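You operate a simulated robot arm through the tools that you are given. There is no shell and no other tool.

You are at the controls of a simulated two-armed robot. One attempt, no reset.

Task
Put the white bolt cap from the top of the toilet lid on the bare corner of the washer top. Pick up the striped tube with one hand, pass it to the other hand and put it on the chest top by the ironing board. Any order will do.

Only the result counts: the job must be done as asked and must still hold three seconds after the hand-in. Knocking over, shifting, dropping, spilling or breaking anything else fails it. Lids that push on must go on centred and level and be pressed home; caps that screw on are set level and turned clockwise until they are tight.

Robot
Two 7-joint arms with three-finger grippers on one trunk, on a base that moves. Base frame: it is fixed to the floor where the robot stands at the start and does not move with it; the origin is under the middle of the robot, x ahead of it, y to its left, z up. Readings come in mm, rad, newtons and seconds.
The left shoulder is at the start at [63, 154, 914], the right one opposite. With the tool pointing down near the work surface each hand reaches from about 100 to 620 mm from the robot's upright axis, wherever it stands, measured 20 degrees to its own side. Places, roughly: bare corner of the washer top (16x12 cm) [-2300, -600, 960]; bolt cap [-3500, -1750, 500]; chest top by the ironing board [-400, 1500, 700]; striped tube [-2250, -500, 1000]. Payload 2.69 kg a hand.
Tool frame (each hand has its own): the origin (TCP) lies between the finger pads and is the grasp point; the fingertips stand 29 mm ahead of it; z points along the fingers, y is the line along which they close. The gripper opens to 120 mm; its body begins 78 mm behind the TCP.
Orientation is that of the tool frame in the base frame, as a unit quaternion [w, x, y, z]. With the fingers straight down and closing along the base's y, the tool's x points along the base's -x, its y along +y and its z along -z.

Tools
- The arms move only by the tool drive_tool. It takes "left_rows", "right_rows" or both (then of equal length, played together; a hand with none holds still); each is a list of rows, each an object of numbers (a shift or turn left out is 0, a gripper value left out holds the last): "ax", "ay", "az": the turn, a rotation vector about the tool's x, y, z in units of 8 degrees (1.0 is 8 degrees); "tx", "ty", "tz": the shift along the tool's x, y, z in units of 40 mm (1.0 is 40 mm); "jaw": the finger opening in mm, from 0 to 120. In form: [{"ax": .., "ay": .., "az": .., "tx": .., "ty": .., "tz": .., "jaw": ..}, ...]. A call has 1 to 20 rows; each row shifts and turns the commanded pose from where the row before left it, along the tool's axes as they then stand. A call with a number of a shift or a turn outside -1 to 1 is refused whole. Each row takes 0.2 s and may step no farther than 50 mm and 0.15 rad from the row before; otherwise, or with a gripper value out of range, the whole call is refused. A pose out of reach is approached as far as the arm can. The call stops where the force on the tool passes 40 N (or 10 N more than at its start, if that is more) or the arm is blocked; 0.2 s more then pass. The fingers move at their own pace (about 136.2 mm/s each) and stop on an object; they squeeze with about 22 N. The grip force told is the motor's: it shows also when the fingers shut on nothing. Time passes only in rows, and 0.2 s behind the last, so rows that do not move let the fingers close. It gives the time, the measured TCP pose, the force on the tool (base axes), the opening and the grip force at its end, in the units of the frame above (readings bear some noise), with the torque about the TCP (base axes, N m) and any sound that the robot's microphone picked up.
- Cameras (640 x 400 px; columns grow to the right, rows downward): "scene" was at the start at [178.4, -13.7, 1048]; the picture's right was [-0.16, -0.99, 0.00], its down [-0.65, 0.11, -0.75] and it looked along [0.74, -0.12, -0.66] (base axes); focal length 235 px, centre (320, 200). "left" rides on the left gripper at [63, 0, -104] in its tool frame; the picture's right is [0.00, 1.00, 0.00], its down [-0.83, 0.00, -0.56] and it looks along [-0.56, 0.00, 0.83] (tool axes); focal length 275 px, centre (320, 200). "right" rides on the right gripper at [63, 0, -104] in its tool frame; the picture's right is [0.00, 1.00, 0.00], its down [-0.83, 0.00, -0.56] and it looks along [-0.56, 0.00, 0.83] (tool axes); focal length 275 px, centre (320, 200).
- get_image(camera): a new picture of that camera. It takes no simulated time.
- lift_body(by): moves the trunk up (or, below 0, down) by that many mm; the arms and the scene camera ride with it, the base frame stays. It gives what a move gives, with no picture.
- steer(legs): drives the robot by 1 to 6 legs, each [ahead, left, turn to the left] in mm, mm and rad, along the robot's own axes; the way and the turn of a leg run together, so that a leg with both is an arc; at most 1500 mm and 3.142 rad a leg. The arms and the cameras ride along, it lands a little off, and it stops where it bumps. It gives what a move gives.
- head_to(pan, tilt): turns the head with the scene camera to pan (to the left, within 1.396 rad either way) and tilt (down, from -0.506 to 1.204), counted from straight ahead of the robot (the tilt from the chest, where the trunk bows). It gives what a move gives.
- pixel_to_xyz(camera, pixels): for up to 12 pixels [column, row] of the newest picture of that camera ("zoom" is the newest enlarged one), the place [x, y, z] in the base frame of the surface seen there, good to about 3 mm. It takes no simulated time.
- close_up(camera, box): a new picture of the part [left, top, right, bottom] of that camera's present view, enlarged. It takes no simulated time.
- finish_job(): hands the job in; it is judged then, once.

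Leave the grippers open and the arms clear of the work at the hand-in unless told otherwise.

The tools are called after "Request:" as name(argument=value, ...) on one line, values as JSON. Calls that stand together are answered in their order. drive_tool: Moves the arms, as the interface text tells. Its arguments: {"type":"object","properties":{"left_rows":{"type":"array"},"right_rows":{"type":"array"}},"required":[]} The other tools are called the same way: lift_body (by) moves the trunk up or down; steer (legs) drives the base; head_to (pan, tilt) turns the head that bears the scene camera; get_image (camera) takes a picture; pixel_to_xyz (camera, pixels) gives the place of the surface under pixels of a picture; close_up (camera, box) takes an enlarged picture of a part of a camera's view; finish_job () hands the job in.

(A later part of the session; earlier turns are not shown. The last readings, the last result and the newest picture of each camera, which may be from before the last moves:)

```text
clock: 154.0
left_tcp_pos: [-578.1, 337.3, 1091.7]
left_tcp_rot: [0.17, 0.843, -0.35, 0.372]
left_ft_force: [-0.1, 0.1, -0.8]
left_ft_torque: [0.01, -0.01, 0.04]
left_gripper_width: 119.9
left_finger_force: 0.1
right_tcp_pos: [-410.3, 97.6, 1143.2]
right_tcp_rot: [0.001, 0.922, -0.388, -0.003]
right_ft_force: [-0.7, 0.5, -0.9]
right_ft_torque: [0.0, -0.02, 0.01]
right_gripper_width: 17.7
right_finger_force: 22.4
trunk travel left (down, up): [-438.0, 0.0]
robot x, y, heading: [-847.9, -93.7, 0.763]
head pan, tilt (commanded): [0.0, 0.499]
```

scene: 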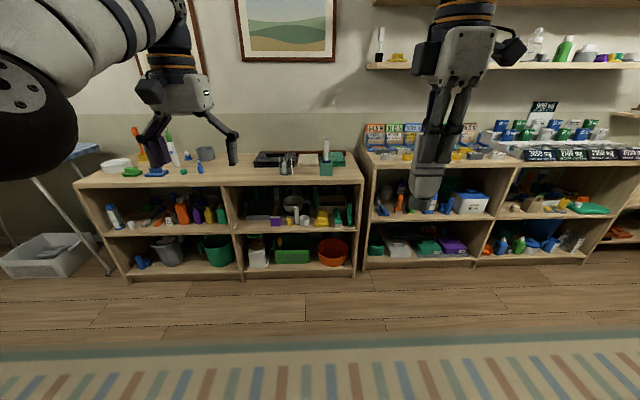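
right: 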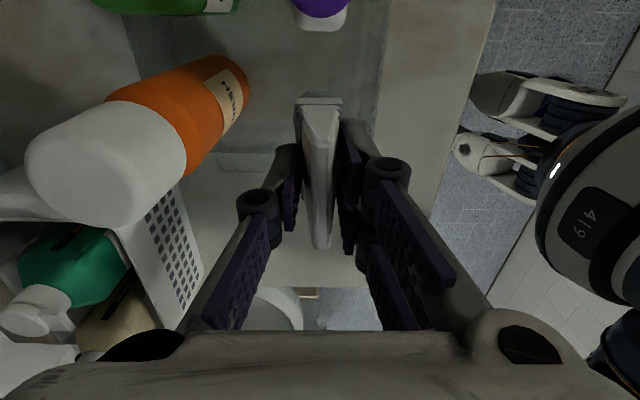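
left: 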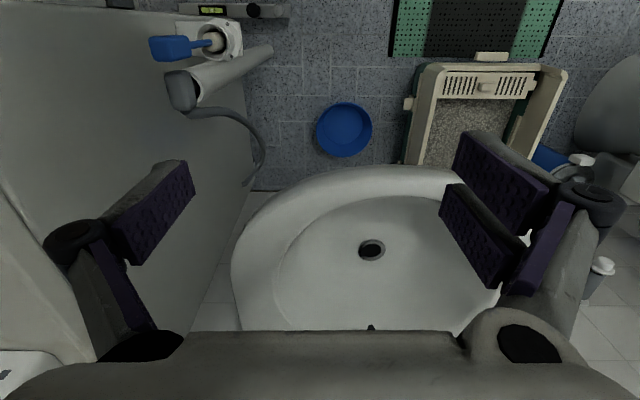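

Turning correctly, TCP stays put. Finishing the other 42°.

Request:
drive_tool(left_rows=[{"ay": 1}, {"ay": 1}, {"ay": 1}, {"ay": 1}, {"ay": 1}, {"ay": 0.25}, {}])

Request:
get_image(camera="scene")

Request:
get_image(camera="left")

```text
clock: 155.6
left_tcp_pos: [-578.3, 336.3, 1093.1]
left_tcp_rot: [0.284, 0.653, -0.266, 0.65]
left_ft_force: [0.1, 0.3, -0.2]
left_ft_torque: [-0.03, 0.02, -0.01]
left_gripper_width: 119.9
left_finger_force: 0.0
right_tcp_pos: [-409.6, 97.3, 1142.3]
right_tcp_rot: [0.001, 0.922, -0.388, -0.003]
right_ft_force: [0.5, -0.1, -0.7]
right_ft_torque: [0.04, 0.0, -0.02]
right_gripper_width: 17.4
right_finger_force: 21.7
trunk travel left (down, up): [-438.0, 0.0]
robot x, y, heading: [-848.2, -92.9, 0.773]
head pan, tilt (commanded): [0.0, 0.499]
```

```text
taken
```

scene: 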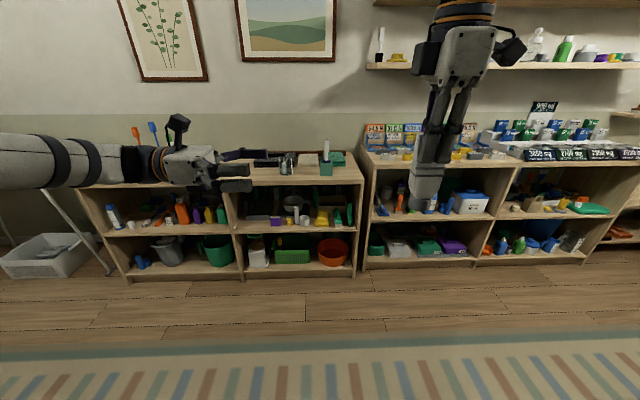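

```text
taken
```

left: 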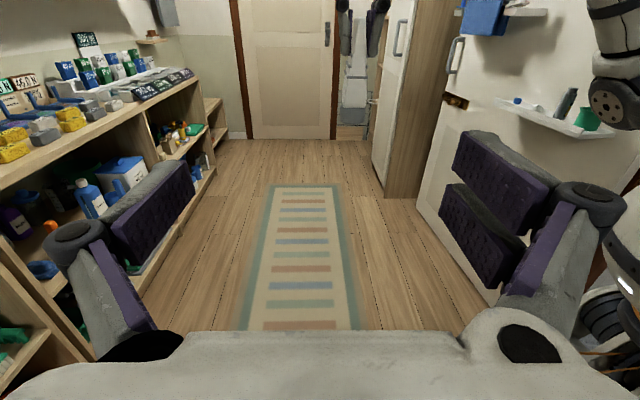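

The left gripper points horizontally at the tube. Now bring the right hand 110 mm inward, 23 mm ahead, 52 mm down; at the same time lower the left 71 mm and 23 mm back, jaw to 64.

Request:
drive_tool(right_rows=[{"tx": -0.55, "ty": -0.115, "tz": 0.26, "jaw": 5}, {"tx": -0.55, "ty": -0.115, "tz": 0.26, "jaw": 5}, {"tx": -0.55, "ty": -0.115, "tz": 0.26, "jaw": 5}, {"tx": -0.55, "ty": -0.115, "tz": 0.26, "jaw": 5}, {"tx": -0.55, "ty": -0.115, "tz": 0.26, "jaw": 5}, {"jaw": 5}], left_rows=[{"tx": -0.36, "ty": 0.115, "jaw": 64}, {"tx": -0.36, "ty": 0.115}, {"tx": -0.36, "ty": 0.115}, {"tx": -0.36, "ty": 0.115}, {"tx": -0.36, "ty": 0.115}, {}])

Request:
get_image(camera="left")

Request:
get_image(camera="scene")

```text
clock: 157.0
left_tcp_pos: [-596.8, 319.8, 1020.9]
left_tcp_rot: [0.283, 0.654, -0.265, 0.65]
left_ft_force: [1.0, -1.4, 0.9]
left_ft_torque: [0.02, 0.01, -0.01]
left_gripper_width: 63.9
left_finger_force: 0.2
right_tcp_pos: [-471.3, 191.6, 1090.0]
right_tcp_rot: [0.001, 0.922, -0.388, -0.003]
right_ft_force: [-0.8, -0.5, 0.1]
right_ft_torque: [-0.02, 0.03, 0.0]
right_gripper_width: 17.9
right_finger_force: 22.3
trunk travel left (down, up): [-438.0, 0.0]
robot x, y, heading: [-850.6, -90.3, 0.774]
head pan, tilt (commanded): [0.0, 0.499]
```

```text
taken
```

left: 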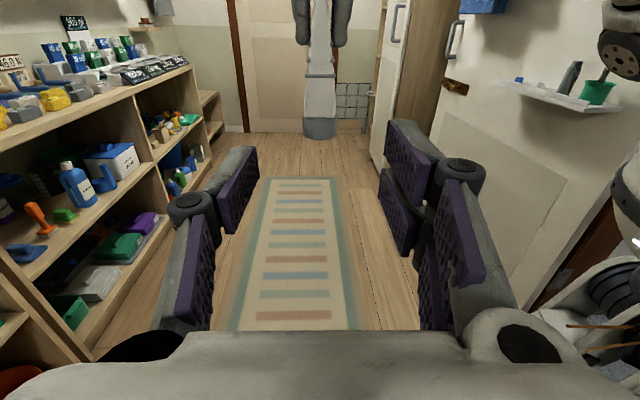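

```text
taken
```

scene: 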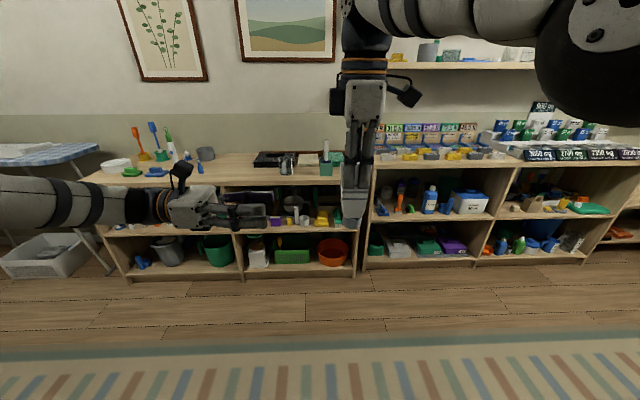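

In the left wrist picture the tube hangs at cols 303–337 with its grey cap ending near row 138. Measuring it.

Request:
pixel_to_xyz(camera="left", pixels=[[320, 134], [320, 125], [320, 110], [320, 75], [308, 75], [333, 75], [320, 50], [320, 30], [305, 128], [335, 128]])

Request:
close_up(camera="left", box=[220, 0, 420, 160])

Request:
close_up(camera="scene", box=[150, 60, 430, 260])

```text
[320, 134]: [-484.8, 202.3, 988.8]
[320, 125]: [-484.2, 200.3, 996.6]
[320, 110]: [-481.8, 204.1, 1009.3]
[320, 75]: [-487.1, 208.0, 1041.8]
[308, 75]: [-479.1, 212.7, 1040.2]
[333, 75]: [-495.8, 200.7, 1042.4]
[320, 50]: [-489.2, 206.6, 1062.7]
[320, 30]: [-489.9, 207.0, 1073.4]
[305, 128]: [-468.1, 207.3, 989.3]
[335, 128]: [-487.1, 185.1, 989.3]
```

```text
2.50 times, centred on (320, 80) of left
```

zoom: 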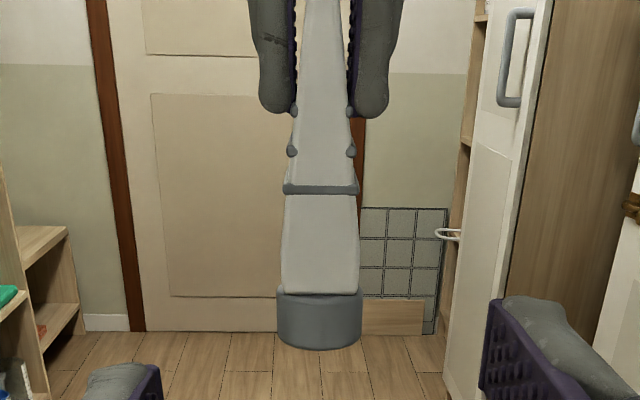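

```text
2.00 times, centred on (290, 160) of scene
```

zoom: 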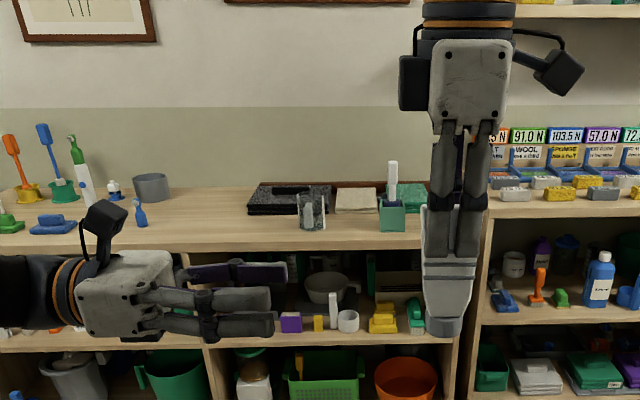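

The tube hangs centred (col 320) between the left jaws' heights; the left fingers span z≈995–1047, below the right fingertips (1061). Advancing the left hand 130 mm first.

Request:
drive_tool(left_rows=[{"tz": 0.7}, {"tz": 0.7}, {"tz": 0.7}, {"tz": 0.65}, {"tz": 0.5}, {}])

Request:
get_image(camera="left")

Request:
close_up(camera="scene", box=[200, 80, 430, 250])

```text
clock: 158.4
left_tcp_pos: [-504.4, 225.2, 1022.6]
left_tcp_rot: [0.285, 0.653, -0.267, 0.649]
left_ft_force: [0.3, 0.8, 0.2]
left_ft_torque: [0.02, -0.03, 0.03]
left_gripper_width: 64.1
left_finger_force: 0.0
right_tcp_pos: [-470.6, 192.7, 1090.4]
right_tcp_rot: [0.001, 0.922, -0.388, -0.003]
right_ft_force: [0.2, -0.3, -1.1]
right_ft_torque: [0.01, -0.01, 0.01]
right_gripper_width: 17.5
right_finger_force: 22.0
trunk travel left (down, up): [-438.0, 0.0]
robot x, y, heading: [-847.2, -93.9, 0.775]
head pan, tilt (commanded): [0.0, 0.499]
```

```text
taken
```

left: 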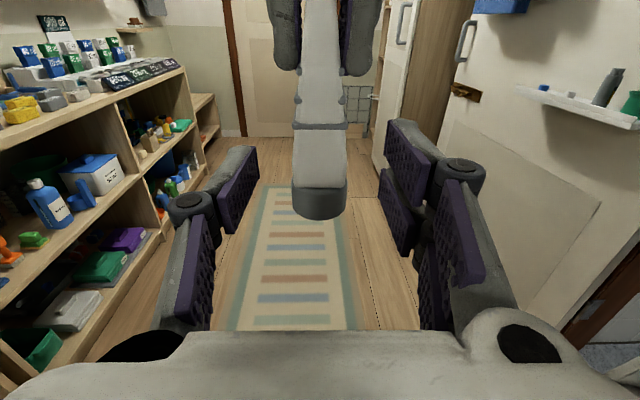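

```text
2.35 times, centred on (315, 165) of scene
```

zoom: 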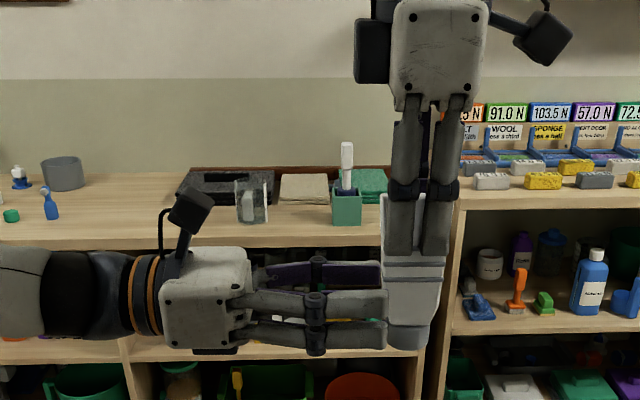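

Tips are at the tube's left edge, heights fine. Advancing the last 44 mm.

Request:
drive_tool(left_rows=[{"tz": 0.4}, {"tz": 0.4}, {"tz": 0.3}, {}])

Request:
get_image(camera="left")

Request:
close_up(camera="scene", box=[200, 80, 430, 250])

```text
clock: 159.4
left_tcp_pos: [-474.7, 194.2, 1021.7]
left_tcp_rot: [0.283, 0.653, -0.266, 0.65]
left_ft_force: [0.7, 0.1, 0.3]
left_ft_torque: [0.02, 0.0, 0.0]
left_gripper_width: 63.7
left_finger_force: 0.0
right_tcp_pos: [-472.0, 193.0, 1089.8]
right_tcp_rot: [0.0, 0.922, -0.388, -0.003]
right_ft_force: [-0.2, 0.1, -1.1]
right_ft_torque: [-0.02, 0.03, -0.01]
right_gripper_width: 17.6
right_finger_force: 22.5
trunk travel left (down, up): [-438.0, 0.0]
robot x, y, heading: [-849.9, -88.7, 0.773]
head pan, tilt (commanded): [0.0, 0.499]
```

```text
taken
```

left: 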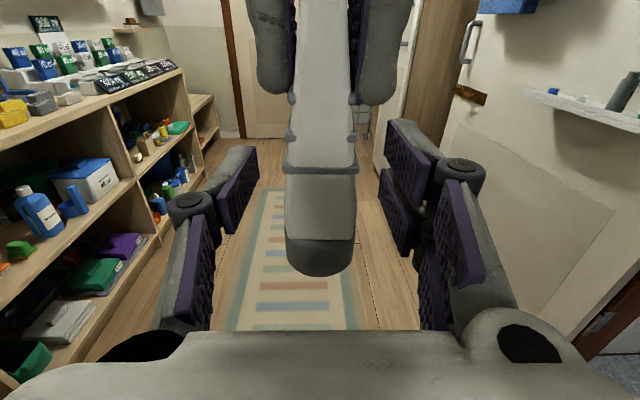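

```text
2.35 times, centred on (315, 165) of scene
```

zoom: 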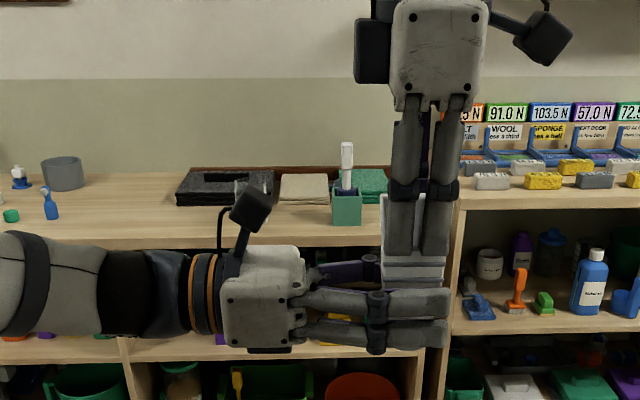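

The tube is centred between the left pads. Closing the left hand gradually.

Request:
drive_tool(left_rows=[{"jaw": 50}, {"jaw": 38}, {"jaw": 30}, {"jaw": 22}, {"jaw": 12}, {"jaw": 8}, {"jaw": 8}])

Request:
get_image(camera="left")

```text
clock: 161.0
left_tcp_pos: [-473.2, 194.1, 1022.3]
left_tcp_rot: [0.283, 0.653, -0.266, 0.65]
left_ft_force: [1.6, -0.9, 0.2]
left_ft_torque: [0.03, 0.0, -0.01]
left_gripper_width: 28.9
left_finger_force: 21.5
right_tcp_pos: [-471.4, 190.4, 1090.5]
right_tcp_rot: [0.001, 0.921, -0.388, -0.003]
right_ft_force: [-1.3, 0.7, -0.4]
right_ft_torque: [0.02, 0.02, 0.02]
right_gripper_width: 17.6
right_finger_force: 21.4
trunk travel left (down, up): [-438.0, 0.0]
robot x, y, heading: [-851.4, -89.4, 0.773]
head pan, tilt (commanded): [0.0, 0.499]
```

```text
taken
```

left: 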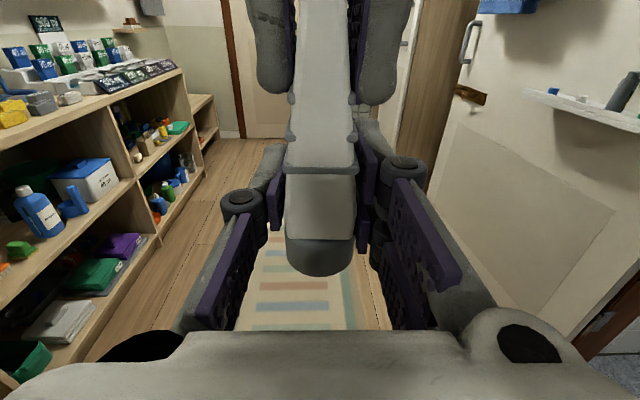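

Left holds at 28.9 mm with 21.5 N. Now opening the right hand slowly, left keeps its grip.

Request:
drive_tool(right_rows=[{"jaw": 20}, {"jaw": 26}, {"jaw": 36}, {"jaw": 48}, {"jaw": 54}, {}], left_rows=[{"jaw": 8}, {"jaw": 8}, {"jaw": 8}, {"jaw": 8}, {"jaw": 8}, {"jaw": 8}])

Request:
get_image(camera="left")

```text
clock: 162.4
left_tcp_pos: [-473.1, 194.5, 1023.0]
left_tcp_rot: [0.284, 0.653, -0.266, 0.649]
left_ft_force: [1.1, -0.1, -0.2]
left_ft_torque: [0.02, -0.01, 0.02]
left_gripper_width: 28.6
left_finger_force: 22.2
right_tcp_pos: [-470.6, 191.4, 1090.1]
right_tcp_rot: [0.0, 0.922, -0.388, -0.003]
right_ft_force: [-0.2, 0.9, -0.1]
right_ft_torque: [0.0, 0.0, 0.0]
right_gripper_width: 54.2
right_finger_force: 0.1
trunk travel left (down, up): [-438.0, 0.0]
robot x, y, heading: [-851.7, -90.5, 0.77]
head pan, tilt (commanded): [0.0, 0.499]
```

```text
taken
```

left: 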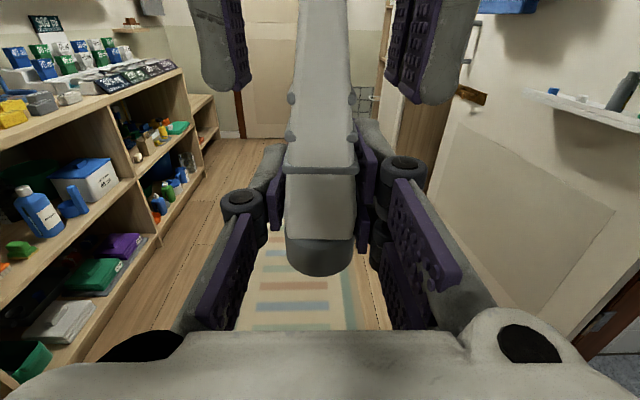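

The tube stays in the left hand. Withdrawing the right hand sideways to the right (its jaws are open front/back), 130 mm.

Request:
drive_tool(right_rows=[{"tx": 0.5}, {"tx": 0.7}, {"tx": 0.8}, {"tx": 0.8}, {"tx": 0.6}, {}], left_rows=[{"jaw": 8}, {"jaw": 8}, {"jaw": 8}, {"jaw": 8}, {"jaw": 8}, {"jaw": 8}])

Request:
get_image(camera="scene")

Request:
get_image(camera="left")

```text
clock: 163.8
left_tcp_pos: [-474.8, 193.7, 1022.5]
left_tcp_rot: [0.283, 0.653, -0.266, 0.65]
left_ft_force: [0.0, -0.2, 0.2]
left_ft_torque: [0.0, -0.02, -0.02]
left_gripper_width: 28.8
left_finger_force: 21.9
right_tcp_pos: [-378.0, 93.2, 1092.8]
right_tcp_rot: [0.001, 0.921, -0.389, -0.002]
right_ft_force: [0.5, -0.3, -0.9]
right_ft_torque: [-0.02, 0.01, 0.01]
right_gripper_width: 53.9
right_finger_force: 0.0
trunk travel left (down, up): [-438.0, 0.0]
robot x, y, heading: [-849.9, -86.7, 0.774]
head pan, tilt (commanded): [0.0, 0.499]
```

```text
taken
```

scene: 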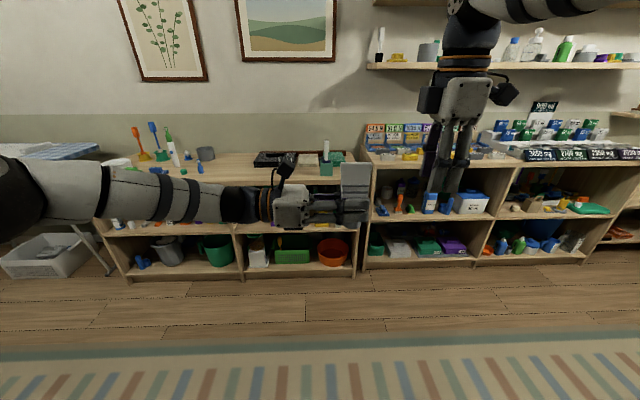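

```text
taken
```

left: 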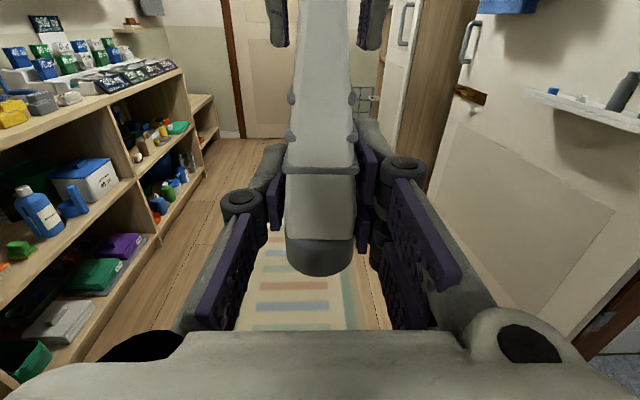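

Hand-over done: tube is in the left hand, upright. Before deciding how to set it down I want a near look at the chest top. Driving ahead 450 mm (with heading trim), then left 560 mm.

Request:
steer(legs=[[450, 0, 0.05], [0, 560, 0]])

Request:
head_to(pan=0.3, tilt=0.5)

Request:
get_image(camera="scene")

```text
clock: 170.9
left_tcp_pos: [-583.8, 915.0, 1022.6]
left_tcp_rot: [0.268, 0.66, -0.249, 0.656]
left_ft_force: [0.8, 0.2, 1.1]
left_ft_torque: [-0.01, -0.03, 0.0]
left_gripper_width: 28.8
left_finger_force: 21.7
right_tcp_pos: [-482.9, 820.5, 1092.6]
right_tcp_rot: [0.001, 0.931, -0.365, -0.003]
right_ft_force: [0.4, -0.5, 0.1]
right_ft_torque: [-0.02, -0.02, -0.02]
right_gripper_width: 53.9
right_finger_force: 0.0
trunk travel left (down, up): [-438.0, 0.0]
robot x, y, heading: [-945.5, 613.7, 0.817]
head pan, tilt (commanded): [0.0, 0.499]
```

```text
clock: 171.7
left_tcp_pos: [-584.1, 916.0, 1022.1]
left_tcp_rot: [0.268, 0.66, -0.25, 0.656]
left_ft_force: [0.1, -0.2, -0.9]
left_ft_torque: [0.01, -0.01, 0.03]
left_gripper_width: 28.7
left_finger_force: 22.3
right_tcp_pos: [-484.0, 819.1, 1093.6]
right_tcp_rot: [0.001, 0.931, -0.365, -0.002]
right_ft_force: [0.6, 0.1, -0.1]
right_ft_torque: [-0.01, 0.0, 0.01]
right_gripper_width: 53.8
right_finger_force: 0.1
trunk travel left (down, up): [-438.0, 0.0]
robot x, y, heading: [-939.7, 613.0, 0.822]
head pan, tilt (commanded): [0.3, 0.499]
```

```text
taken
```

scene: 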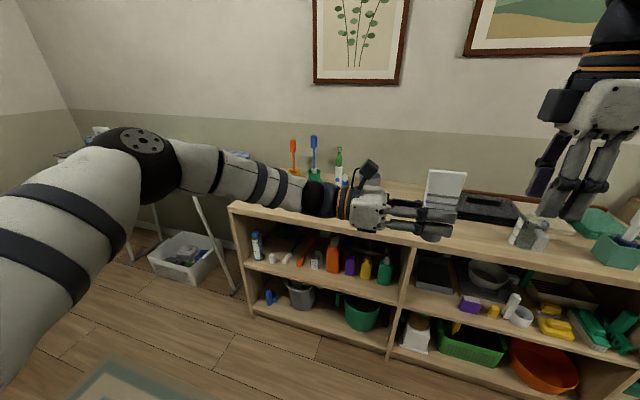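

My left arm hides the chest end. Measuring the tall items' tops: orange (293, 142), blue (313, 138), green-topped tube (338, 150), and the chest edge.

Request:
pixel_to_xyz(camera="scene", pixels=[[293, 143], [314, 139], [338, 152], [344, 178], [316, 175], [295, 172], [232, 208], [228, 155], [240, 155], [372, 205], [480, 195], [400, 215]])

Request:
close_up(camera="scene", box=[220, 110, 480, 260])

```text
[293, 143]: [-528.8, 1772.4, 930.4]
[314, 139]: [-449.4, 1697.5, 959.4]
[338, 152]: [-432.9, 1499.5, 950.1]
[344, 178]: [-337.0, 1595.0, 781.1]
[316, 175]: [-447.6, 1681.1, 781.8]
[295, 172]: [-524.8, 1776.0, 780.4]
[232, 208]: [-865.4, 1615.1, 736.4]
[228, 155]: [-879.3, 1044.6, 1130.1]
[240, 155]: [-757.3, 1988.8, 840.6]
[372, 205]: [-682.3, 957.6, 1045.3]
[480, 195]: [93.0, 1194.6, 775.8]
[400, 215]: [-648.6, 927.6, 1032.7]
```

```text
2.46 times, centred on (350, 185) of scene
```

zoom: 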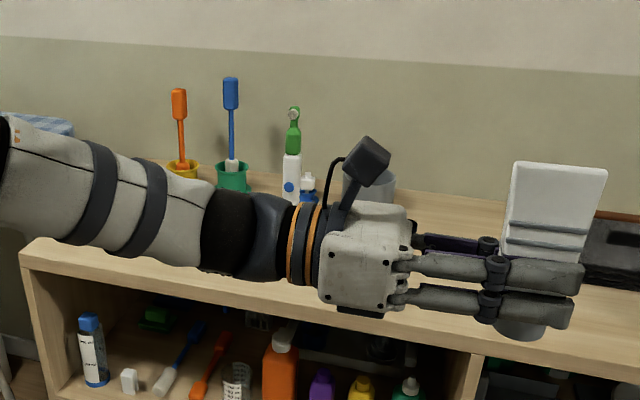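

Many tall items (brushes, an electric toothbrush at u≈1338) stand there, so a vertical left hand is best for placing. I'll move the right hand 70 mm further right, then turn the left tool back to pointing down (ay -90°), which lays the tube horizontally, crimp to the right.

Request:
drive_tool(right_rows=[{"tx": 0.6}, {"tx": 0.6}, {"tx": 0.6}, {}], left_rows=[{"jaw": 8}, {"jaw": 8}, {"jaw": 8}, {"jaw": 8}])

Request:
drive_tool(left_rows=[{"ay": -1, "jaw": 8}, {"ay": -1, "jaw": 8}, {"ay": -1, "jaw": 8}, {"ay": -1, "jaw": 8}, {"ay": -1, "jaw": 8}, {"ay": -1, "jaw": 8}, {"jaw": 8}])

Request:
get_image(camera="scene")

```text
clock: 172.7
left_tcp_pos: [-584.3, 915.2, 1021.7]
left_tcp_rot: [0.267, 0.66, -0.249, 0.657]
left_ft_force: [0.2, -0.3, 0.6]
left_ft_torque: [0.0, -0.01, 0.0]
left_gripper_width: 29.0
left_finger_force: 22.3
right_tcp_pos: [-430.3, 771.3, 1093.2]
right_tcp_rot: [0.001, 0.931, -0.364, -0.003]
right_ft_force: [0.2, -0.3, 1.0]
right_ft_torque: [-0.01, 0.03, 0.01]
right_gripper_width: 54.0
right_finger_force: 0.0
trunk travel left (down, up): [-438.0, 0.0]
robot x, y, heading: [-943.5, 610.7, 0.822]
head pan, tilt (commanded): [0.3, 0.499]
```

```text
clock: 174.3
left_tcp_pos: [-584.0, 915.9, 1022.1]
left_tcp_rot: [0.144, 0.87, -0.337, 0.33]
left_ft_force: [-0.4, -0.3, 0.1]
left_ft_torque: [-0.05, 0.0, -0.02]
left_gripper_width: 29.0
left_finger_force: 22.3
right_tcp_pos: [-431.3, 770.5, 1093.5]
right_tcp_rot: [0.001, 0.931, -0.365, -0.003]
right_ft_force: [-0.2, -0.2, 0.1]
right_ft_torque: [-0.03, 0.01, 0.02]
right_gripper_width: 54.2
right_finger_force: 0.0
trunk travel left (down, up): [-438.0, 0.0]
robot x, y, heading: [-945.7, 608.7, 0.819]
head pan, tilt (commanded): [0.3, 0.499]
```

```text
taken
```

scene: 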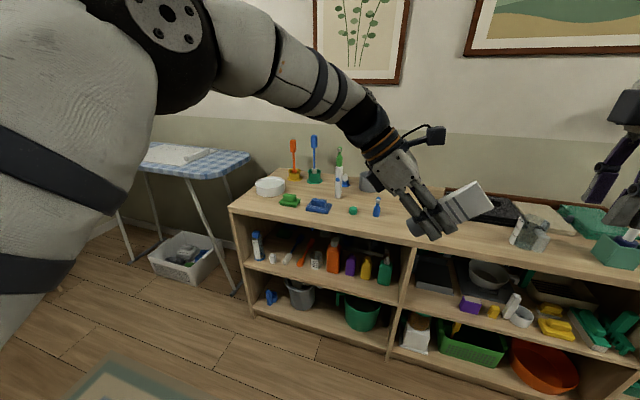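

Now the chest top is visible. Close-up to find a free spot by the ironing board.

Request:
close_up(camera="scene", box=[225, 130, 505, 270])

Request:
pixel_to_xyz(camera="scene", pixels=[[270, 188], [290, 202], [318, 206], [338, 196], [353, 211], [377, 212], [370, 188], [340, 215], [365, 222], [300, 218], [355, 195], [400, 235]])

```text
2.29 times, centred on (365, 200) of scene
```

zoom: 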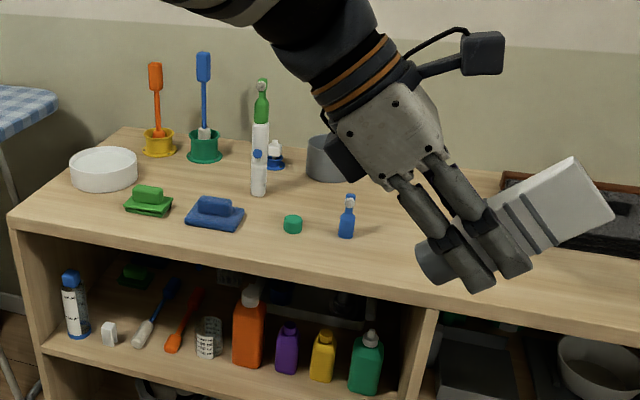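

```text
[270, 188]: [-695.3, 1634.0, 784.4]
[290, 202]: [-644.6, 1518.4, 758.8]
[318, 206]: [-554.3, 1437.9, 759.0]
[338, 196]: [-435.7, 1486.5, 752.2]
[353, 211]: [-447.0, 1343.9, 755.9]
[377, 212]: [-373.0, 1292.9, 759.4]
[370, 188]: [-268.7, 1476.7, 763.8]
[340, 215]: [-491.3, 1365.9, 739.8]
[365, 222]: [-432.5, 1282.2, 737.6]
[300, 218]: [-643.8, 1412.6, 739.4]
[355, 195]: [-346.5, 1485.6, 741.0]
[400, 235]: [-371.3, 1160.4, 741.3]
```

There is a free patch between the toothbrush (u≈1332), grey pot (u≈1203, v≈900), teal cap and blue spray. Finishing the left tool's turn to straight down, then shifting it 220 mm left.

Request:
drive_tool(left_rows=[{"ay": -1, "jaw": 8}, {"ay": -1, "jaw": 8}, {"ay": -1, "jaw": 8}, {"ay": -1, "jaw": 8}, {"ay": -1, "jaw": 8}, {"ay": -0.25, "jaw": 8}, {"jaw": 8}])

Request:
drive_tool(left_rows=[{"tx": -0.8, "jaw": 8}, {"tx": -0.8, "jaw": 8}, {"tx": -0.8, "jaw": 8}, {"tx": -0.8, "jaw": 8}, {"tx": -0.8, "jaw": 8}, {"tx": -0.8, "jaw": 8}, {"jaw": 8}])

Request:
get_image(camera="scene")

Request:
get_image(camera="left")

```text
clock: 175.9
left_tcp_pos: [-602.8, 939.1, 1028.4]
left_tcp_rot: [0.013, 0.931, -0.366, -0.004]
left_ft_force: [-0.2, -0.3, -0.8]
left_ft_torque: [0.0, 0.0, 0.0]
left_gripper_width: 28.9
left_finger_force: 22.0
left hand out of reach, approached as far as the arm can: row 5, 6
right_tcp_pos: [-429.2, 770.5, 1094.1]
right_tcp_rot: [0.001, 0.931, -0.365, -0.002]
right_ft_force: [0.8, -0.3, 0.1]
right_ft_torque: [0.0, 0.04, 0.0]
right_gripper_width: 54.2
right_finger_force: 0.1
trunk travel left (down, up): [-438.0, 0.0]
robot x, y, heading: [-942.2, 613.1, 0.815]
head pan, tilt (commanded): [0.3, 0.499]
```

```text
clock: 177.5
left_tcp_pos: [-748.5, 1070.8, 1027.8]
left_tcp_rot: [0.013, 0.931, -0.365, -0.003]
left_ft_force: [0.0, -0.1, -0.3]
left_ft_torque: [-0.01, -0.01, -0.01]
left_gripper_width: 29.1
left_finger_force: 21.9
right_tcp_pos: [-430.7, 771.0, 1094.0]
right_tcp_rot: [0.001, 0.931, -0.365, -0.003]
right_ft_force: [0.2, 0.6, 0.0]
right_ft_torque: [0.0, -0.01, 0.0]
right_gripper_width: 54.2
right_finger_force: 0.1
trunk travel left (down, up): [-438.0, 0.0]
robot x, y, heading: [-945.2, 610.2, 0.819]
head pan, tilt (commanded): [0.3, 0.499]
```

```text
taken
```

scene: 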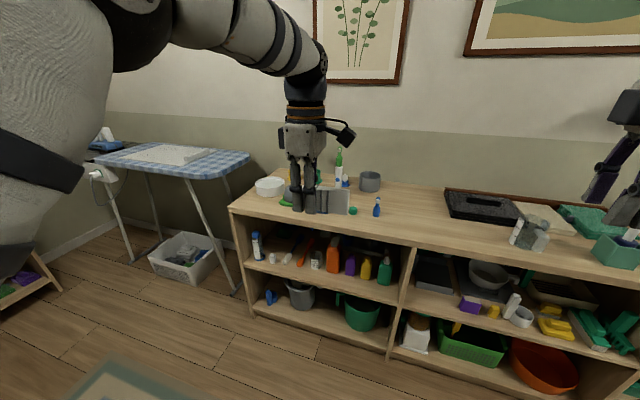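

```text
taken
```

left: 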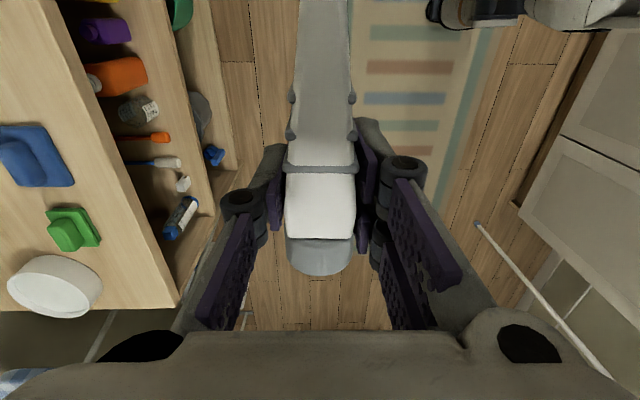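

The left hand now points down with the tube lying horizontally. Moving right 60 mm and ahead 400 mm, hovering well above the items (tips z≈999 vs. tallest 959).

Request:
steer(legs=[[0, -60, 0], [400, 0, 0]])

Request:
head_to(pan=0.3, tilt=0.7)

Request:
get_image(camera="scene")

Request:
get_image(camera="left")

```text
clock: 180.7
left_tcp_pos: [-446.6, 1323.2, 1027.8]
left_tcp_rot: [0.014, 0.934, -0.358, -0.003]
left_ft_force: [0.7, 0.9, -0.6]
left_ft_torque: [-0.06, 0.0, 0.02]
left_gripper_width: 29.1
left_finger_force: 22.0
right_tcp_pos: [-123.7, 1029.5, 1094.4]
right_tcp_rot: [0.002, 0.934, -0.357, -0.003]
right_ft_force: [0.5, 0.6, 0.5]
right_ft_torque: [0.02, 0.05, -0.01]
right_gripper_width: 54.2
right_finger_force: 0.1
trunk travel left (down, up): [-438.0, 0.0]
robot x, y, heading: [-634.0, 858.4, 0.838]
head pan, tilt (commanded): [0.3, 0.499]
```

```text
clock: 181.4
left_tcp_pos: [-445.8, 1323.1, 1027.2]
left_tcp_rot: [0.014, 0.934, -0.358, -0.002]
left_ft_force: [-0.6, 0.3, -0.9]
left_ft_torque: [-0.02, -0.01, 0.02]
left_gripper_width: 29.2
left_finger_force: 22.3
right_tcp_pos: [-123.8, 1029.8, 1093.0]
right_tcp_rot: [0.0, 0.934, -0.356, -0.003]
right_ft_force: [0.1, -0.1, 0.2]
right_ft_torque: [0.02, 0.0, 0.01]
right_gripper_width: 54.0
right_finger_force: 0.0
trunk travel left (down, up): [-438.0, 0.0]
robot x, y, heading: [-636.2, 862.5, 0.843]
head pan, tilt (commanded): [0.3, 0.7]
```

```text
taken
```

scene: 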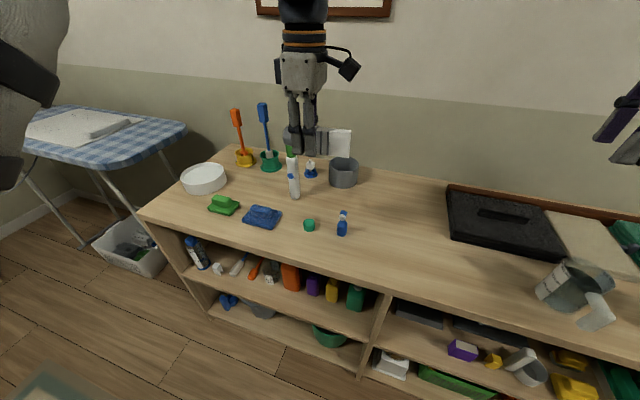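

```text
taken
```

left: 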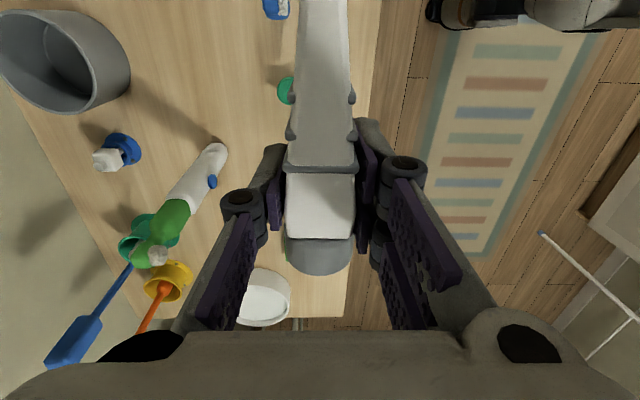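

Now a clear view. Measuring item footprints: toothbrush base (295, 197), pot (343, 185), teal cap (309, 226), spray (342, 233), and free surface points.

Request:
pixel_to_xyz(camera="scene", pixels=[[295, 197], [300, 190], [331, 184], [345, 187], [357, 180], [309, 229], [342, 234], [318, 205], [370, 205], [310, 176], [282, 218], [293, 155]])

Request:
close_up(camera="scene", box=[170, 90, 450, 270])

Request:
pixel_to_xyz(camera="left", pixels=[[215, 150], [205, 165], [70, 55], [110, 60], [115, 145], [286, 90], [275, 8], [240, 90], [220, 40], [150, 255], [180, 215], [60, 20]])

```text
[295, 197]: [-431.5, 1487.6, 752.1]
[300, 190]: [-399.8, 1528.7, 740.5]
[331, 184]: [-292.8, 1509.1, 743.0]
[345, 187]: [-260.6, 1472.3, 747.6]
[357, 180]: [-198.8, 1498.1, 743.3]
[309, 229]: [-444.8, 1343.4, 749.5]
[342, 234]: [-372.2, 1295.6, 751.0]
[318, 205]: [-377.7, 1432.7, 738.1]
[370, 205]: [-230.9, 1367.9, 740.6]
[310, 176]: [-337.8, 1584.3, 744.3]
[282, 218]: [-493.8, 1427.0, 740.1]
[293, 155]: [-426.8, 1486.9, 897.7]
```

```text
2.22 times, centred on (310, 180) of scene
```

zoom: 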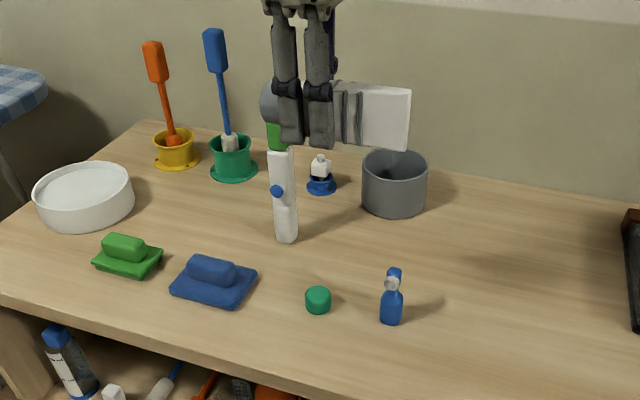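

```text
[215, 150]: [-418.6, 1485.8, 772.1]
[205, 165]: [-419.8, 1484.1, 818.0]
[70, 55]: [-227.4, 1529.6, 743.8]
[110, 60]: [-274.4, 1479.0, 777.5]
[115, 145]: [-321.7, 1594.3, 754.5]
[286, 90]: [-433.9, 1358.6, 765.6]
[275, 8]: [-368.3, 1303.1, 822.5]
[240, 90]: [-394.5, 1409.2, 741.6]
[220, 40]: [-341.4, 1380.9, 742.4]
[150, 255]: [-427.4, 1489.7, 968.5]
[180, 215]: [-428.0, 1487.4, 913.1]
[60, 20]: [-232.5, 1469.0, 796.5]
```

Positions: toothbrush (-425, 1487), pot front v≈901, teal cap (-440, 1352), spray (-370, 1300). I'll set the tube with the left TCP at about (-344, 1416). Base ahead 130 mm with a heading trim.

Request:
steer(legs=[[130, 0, -0.018]])

Request:
get_image(camera="left")

Request:
get_image(camera="scene")

```text
clock: 182.7
left_tcp_pos: [-351.2, 1417.7, 1027.5]
left_tcp_rot: [0.014, 0.931, -0.365, -0.003]
left_ft_force: [-0.1, -0.1, -0.9]
left_ft_torque: [-0.03, 0.04, -0.01]
left_gripper_width: 29.0
left_finger_force: 21.8
right_tcp_pos: [-33.2, 1117.4, 1094.3]
right_tcp_rot: [0.0, 0.931, -0.365, -0.003]
right_ft_force: [-0.2, 0.3, 0.8]
right_ft_torque: [-0.01, 0.02, 0.04]
right_gripper_width: 54.0
right_finger_force: 0.1
trunk travel left (down, up): [-438.0, 0.0]
robot x, y, heading: [-547.9, 954.0, 0.822]
head pan, tilt (commanded): [0.3, 0.7]
```

```text
taken
```

left: 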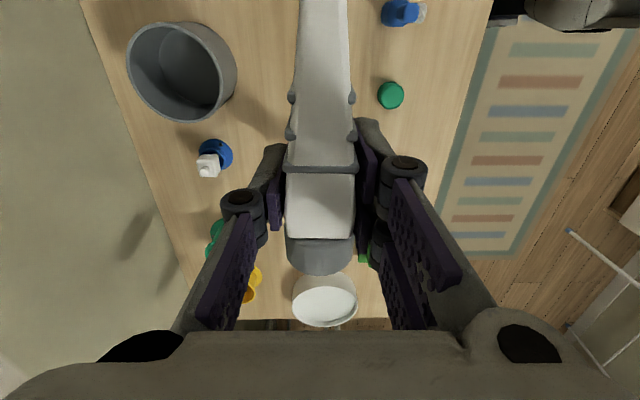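

```text
taken
```

scene: 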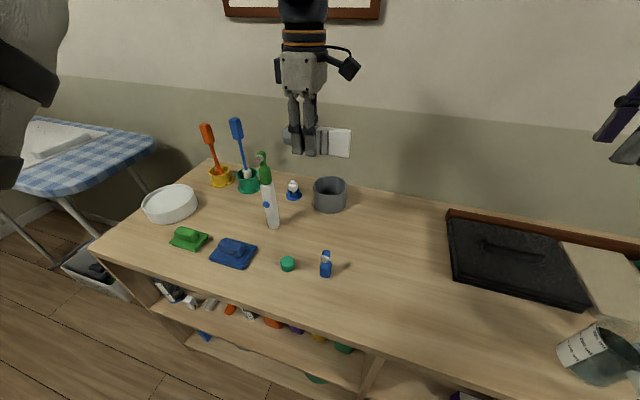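

Left TCP is at (-351, 1418). Shift 8 mm right, then lower in stages to z≈835.

Request:
drive_tool(left_rows=[{"tx": 0.22, "jaw": 8}, {"tz": 0.8, "jaw": 8}, {"tz": 0.8, "jaw": 8}, {"tz": 0.8, "jaw": 8}, {"tz": 0.8, "jaw": 8}, {"tz": 0.8, "jaw": 8}, {"tz": 0.8, "jaw": 8}, {"jaw": 8}])

Request:
get_image(camera="scene")

Request:
get_image(camera="left")

```text
clock: 184.5
left_tcp_pos: [-347.3, 1403.5, 838.0]
left_tcp_rot: [0.012, 0.932, -0.364, -0.002]
left_ft_force: [-0.6, -0.4, -0.9]
left_ft_torque: [0.01, -0.07, -0.02]
left_gripper_width: 29.1
left_finger_force: 21.8
right_tcp_pos: [-34.7, 1115.8, 1094.5]
right_tcp_rot: [0.0, 0.931, -0.364, -0.003]
right_ft_force: [-0.4, -0.1, 0.2]
right_ft_torque: [-0.02, 0.04, 0.0]
right_gripper_width: 54.2
right_finger_force: 0.1
trunk travel left (down, up): [-438.0, 0.0]
robot x, y, heading: [-547.2, 952.8, 0.822]
head pan, tilt (commanded): [0.3, 0.7]
```

```text
taken
```

scene: 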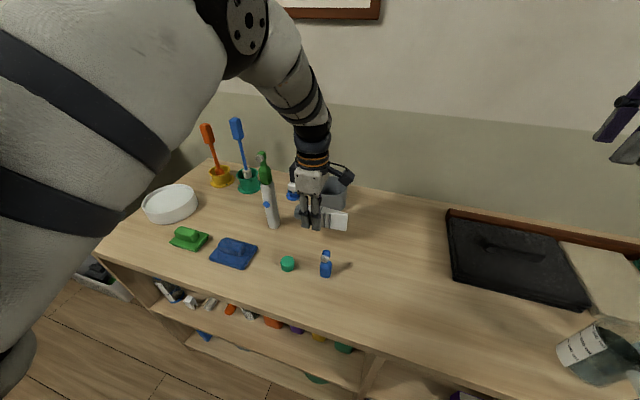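

```text
taken
```

left: 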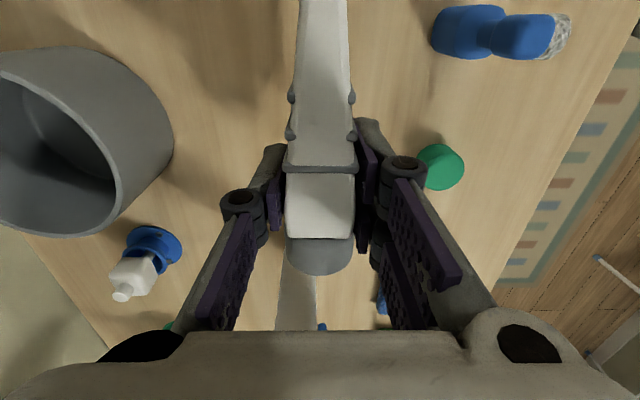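

Left TCP at (-347, 1403.5, 838). Checking clearance to the toothbrush and pot in a close-up.

Request:
close_up(camera="scene", box=[220, 130, 400, 290])

Request:
pixel_to_xyz(camera="zoom", pixels=[[270, 165], [180, 200], [165, 150], [290, 250], [330, 310], [440, 320], [310, 335], [395, 200], [355, 330], [160, 110]])

```text
2.50 times, centred on (310, 210) of scene
```

zoom: 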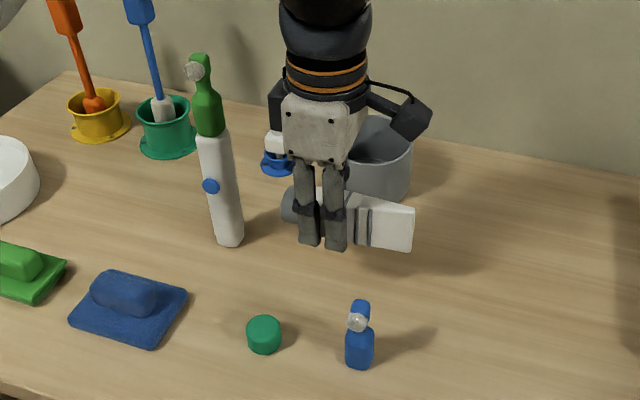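

```text
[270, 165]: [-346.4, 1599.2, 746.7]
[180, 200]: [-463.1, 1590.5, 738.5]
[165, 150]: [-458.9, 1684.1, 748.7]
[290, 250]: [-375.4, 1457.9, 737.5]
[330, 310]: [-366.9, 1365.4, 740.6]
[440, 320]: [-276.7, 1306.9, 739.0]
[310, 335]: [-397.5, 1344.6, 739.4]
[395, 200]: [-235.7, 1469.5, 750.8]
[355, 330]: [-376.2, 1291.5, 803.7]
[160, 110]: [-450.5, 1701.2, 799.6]
```

Good clearance all round. Lowering 58 mm to z≈780.

Request:
drive_tool(left_rows=[{"tz": 0.4, "jaw": 8}, {"tz": 0.4, "jaw": 8}, {"tz": 0.35, "jaw": 8}, {"tz": 0.3, "jaw": 8}, {"jaw": 8}])

Request:
close_up(camera="scene", box=[220, 130, 400, 290])

Request:
get_image(camera="left")

```text
clock: 185.7
left_tcp_pos: [-347.6, 1402.9, 777.3]
left_tcp_rot: [0.013, 0.931, -0.365, -0.002]
left_ft_force: [0.4, 0.2, -0.5]
left_ft_torque: [-0.06, 0.02, -0.01]
left_gripper_width: 29.2
left_finger_force: 22.1
right_tcp_pos: [-33.2, 1116.4, 1094.5]
right_tcp_rot: [0.0, 0.932, -0.364, -0.002]
right_ft_force: [-0.5, -0.2, -0.3]
right_ft_torque: [0.02, -0.03, -0.01]
right_gripper_width: 54.0
right_finger_force: 0.1
trunk travel left (down, up): [-438.0, 0.0]
robot x, y, heading: [-549.3, 959.0, 0.822]
head pan, tilt (commanded): [0.3, 0.7]
```

```text
2.50 times, centred on (310, 210) of scene
```

zoom: 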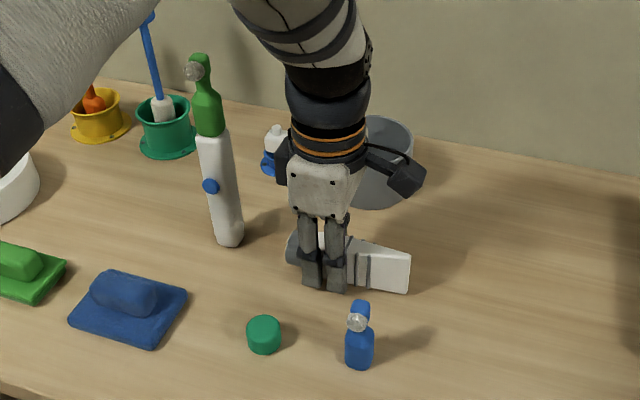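

```text
taken
```

left: 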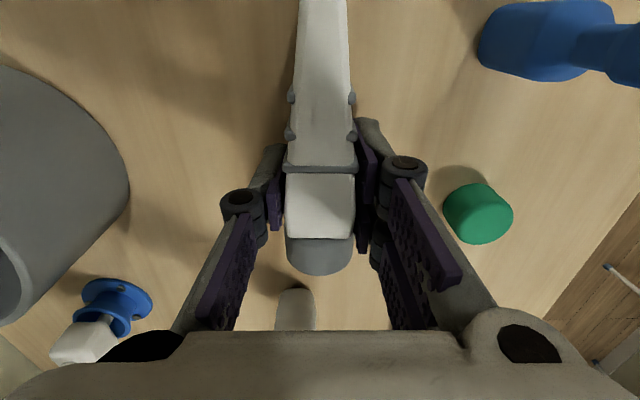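

Very near the surface (fingertips ≈748). Lowering 5 mm more in small steps, watching force.

Request:
drive_tool(left_rows=[{"tz": 0.05, "jaw": 8}, {"tz": 0.05, "jaw": 8}, {"tz": 0.03, "jaw": 8}, {"jaw": 8}])

```text
clock: 186.7
left_tcp_pos: [-348.0, 1402.3, 772.7]
left_tcp_rot: [0.014, 0.931, -0.366, -0.003]
left_ft_force: [0.5, -0.1, -1.1]
left_ft_torque: [-0.02, 0.0, 0.02]
left_gripper_width: 29.0
left_finger_force: 21.7
right_tcp_pos: [-32.9, 1115.6, 1093.7]
right_tcp_rot: [0.001, 0.931, -0.365, -0.003]
right_ft_force: [0.5, -0.2, 0.3]
right_ft_torque: [0.04, 0.01, -0.03]
right_gripper_width: 53.9
right_finger_force: 0.0
trunk travel left (down, up): [-438.0, 0.0]
robot x, y, heading: [-547.4, 957.8, 0.821]
head pan, tilt (commanded): [0.3, 0.7]
```

No contact yet at z 772.7. Two more 1.2 mm steps.

Request:
drive_tool(left_rows=[{"tz": 0.03, "jaw": 8}, {"tz": 0.03, "jaw": 8}, {"jaw": 8}])

```text
clock: 187.5
left_tcp_pos: [-348.1, 1402.9, 770.8]
left_tcp_rot: [0.013, 0.931, -0.365, -0.001]
left_ft_force: [0.1, -0.9, 6.4]
left_ft_torque: [-0.43, -0.47, -0.06]
left_gripper_width: 29.0
left_finger_force: 21.8
right_tcp_pos: [-34.2, 1116.5, 1093.1]
right_tcp_rot: [0.001, 0.932, -0.363, -0.003]
right_ft_force: [-0.6, 1.0, -0.2]
right_ft_torque: [-0.02, 0.02, -0.02]
right_gripper_width: 54.1
right_finger_force: 0.1
trunk travel left (down, up): [-438.0, 0.0]
robot x, y, heading: [-550.2, 958.4, 0.818]
head pan, tilt (commanded): [0.3, 0.7]
```

Contact 6 N at the crimp end (torque shows it's ~100 mm to the right). Tips are at the surface. Opening slowly in small steps.

Request:
drive_tool(left_rows=[{"jaw": 30}, {"jaw": 33}, {"jaw": 36}, {"jaw": 40}, {"jaw": 44}, {}])

Request:
get_image(camera="left")

Request:
close_up(camera="scene", box=[220, 130, 400, 290])

```text
clock: 188.9
left_tcp_pos: [-349.0, 1403.0, 769.5]
left_tcp_rot: [0.013, 0.931, -0.365, -0.002]
left_ft_force: [0.3, 0.5, -0.6]
left_ft_torque: [0.02, -0.01, -0.04]
left_gripper_width: 44.3
left_finger_force: 0.1
right_tcp_pos: [-33.4, 1117.1, 1094.1]
right_tcp_rot: [0.0, 0.931, -0.365, -0.004]
right_ft_force: [0.5, 0.4, -0.3]
right_ft_torque: [-0.01, 0.01, -0.02]
right_gripper_width: 54.1
right_finger_force: 0.1
trunk travel left (down, up): [-438.0, 0.0]
robot x, y, heading: [-548.8, 952.2, 0.822]
head pan, tilt (commanded): [0.3, 0.7]
```

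```text
taken
```

left: 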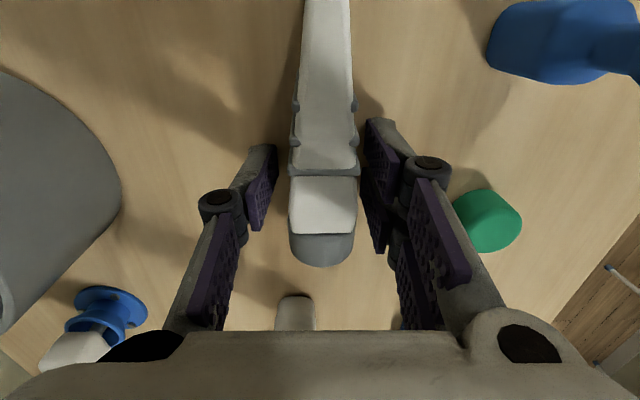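

```text
2.50 times, centred on (310, 210) of scene
```

zoom: 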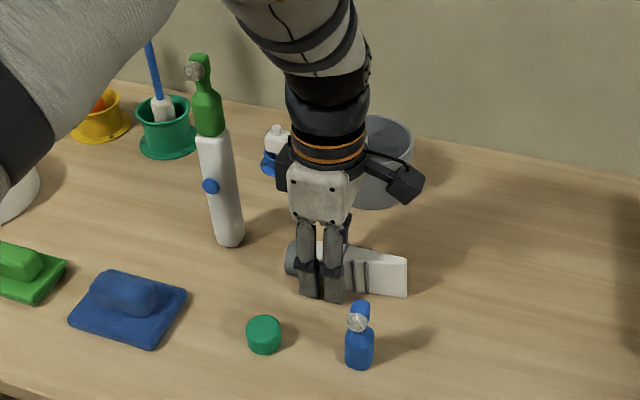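

The tube rests on its edge, released and leaning slightly. Opening further, slowly, to 80.

Request:
drive_tool(left_rows=[{"jaw": 49}, {"jaw": 54}, {"jaw": 60}, {"jaw": 66}, {"jaw": 72}, {"jaw": 80}, {}, {}])

Request:
get_image(camera="left")

Request:
close_up(camera="scene", box=[220, 130, 400, 290])

```text
clock: 190.7
left_tcp_pos: [-346.9, 1403.5, 771.2]
left_tcp_rot: [0.012, 0.931, -0.365, -0.002]
left_ft_force: [-1.0, 0.8, -0.8]
left_ft_torque: [0.03, -0.03, 0.01]
left_gripper_width: 79.9
left_finger_force: 0.2
right_tcp_pos: [-32.6, 1116.6, 1094.1]
right_tcp_rot: [0.001, 0.932, -0.363, -0.003]
right_ft_force: [0.7, 0.0, -0.5]
right_ft_torque: [-0.04, -0.02, 0.01]
right_gripper_width: 54.1
right_finger_force: 0.0
trunk travel left (down, up): [-438.0, 0.0]
robot x, y, heading: [-545.3, 953.7, 0.826]
head pan, tilt (commanded): [0.3, 0.7]
```

```text
taken
```

left: 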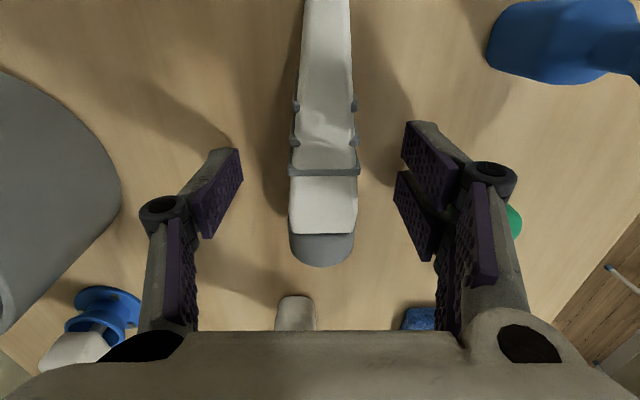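

```text
2.50 times, centred on (310, 210) of scene
```

zoom: 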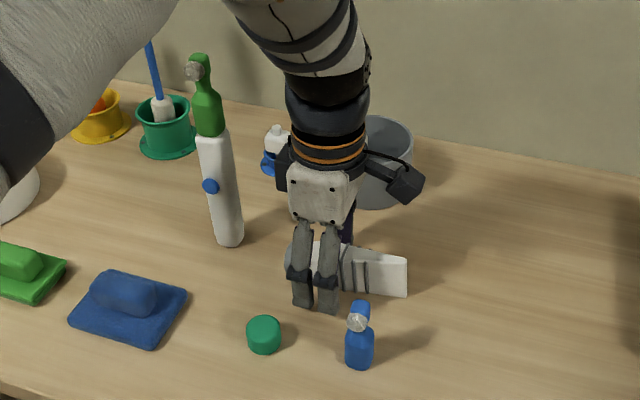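

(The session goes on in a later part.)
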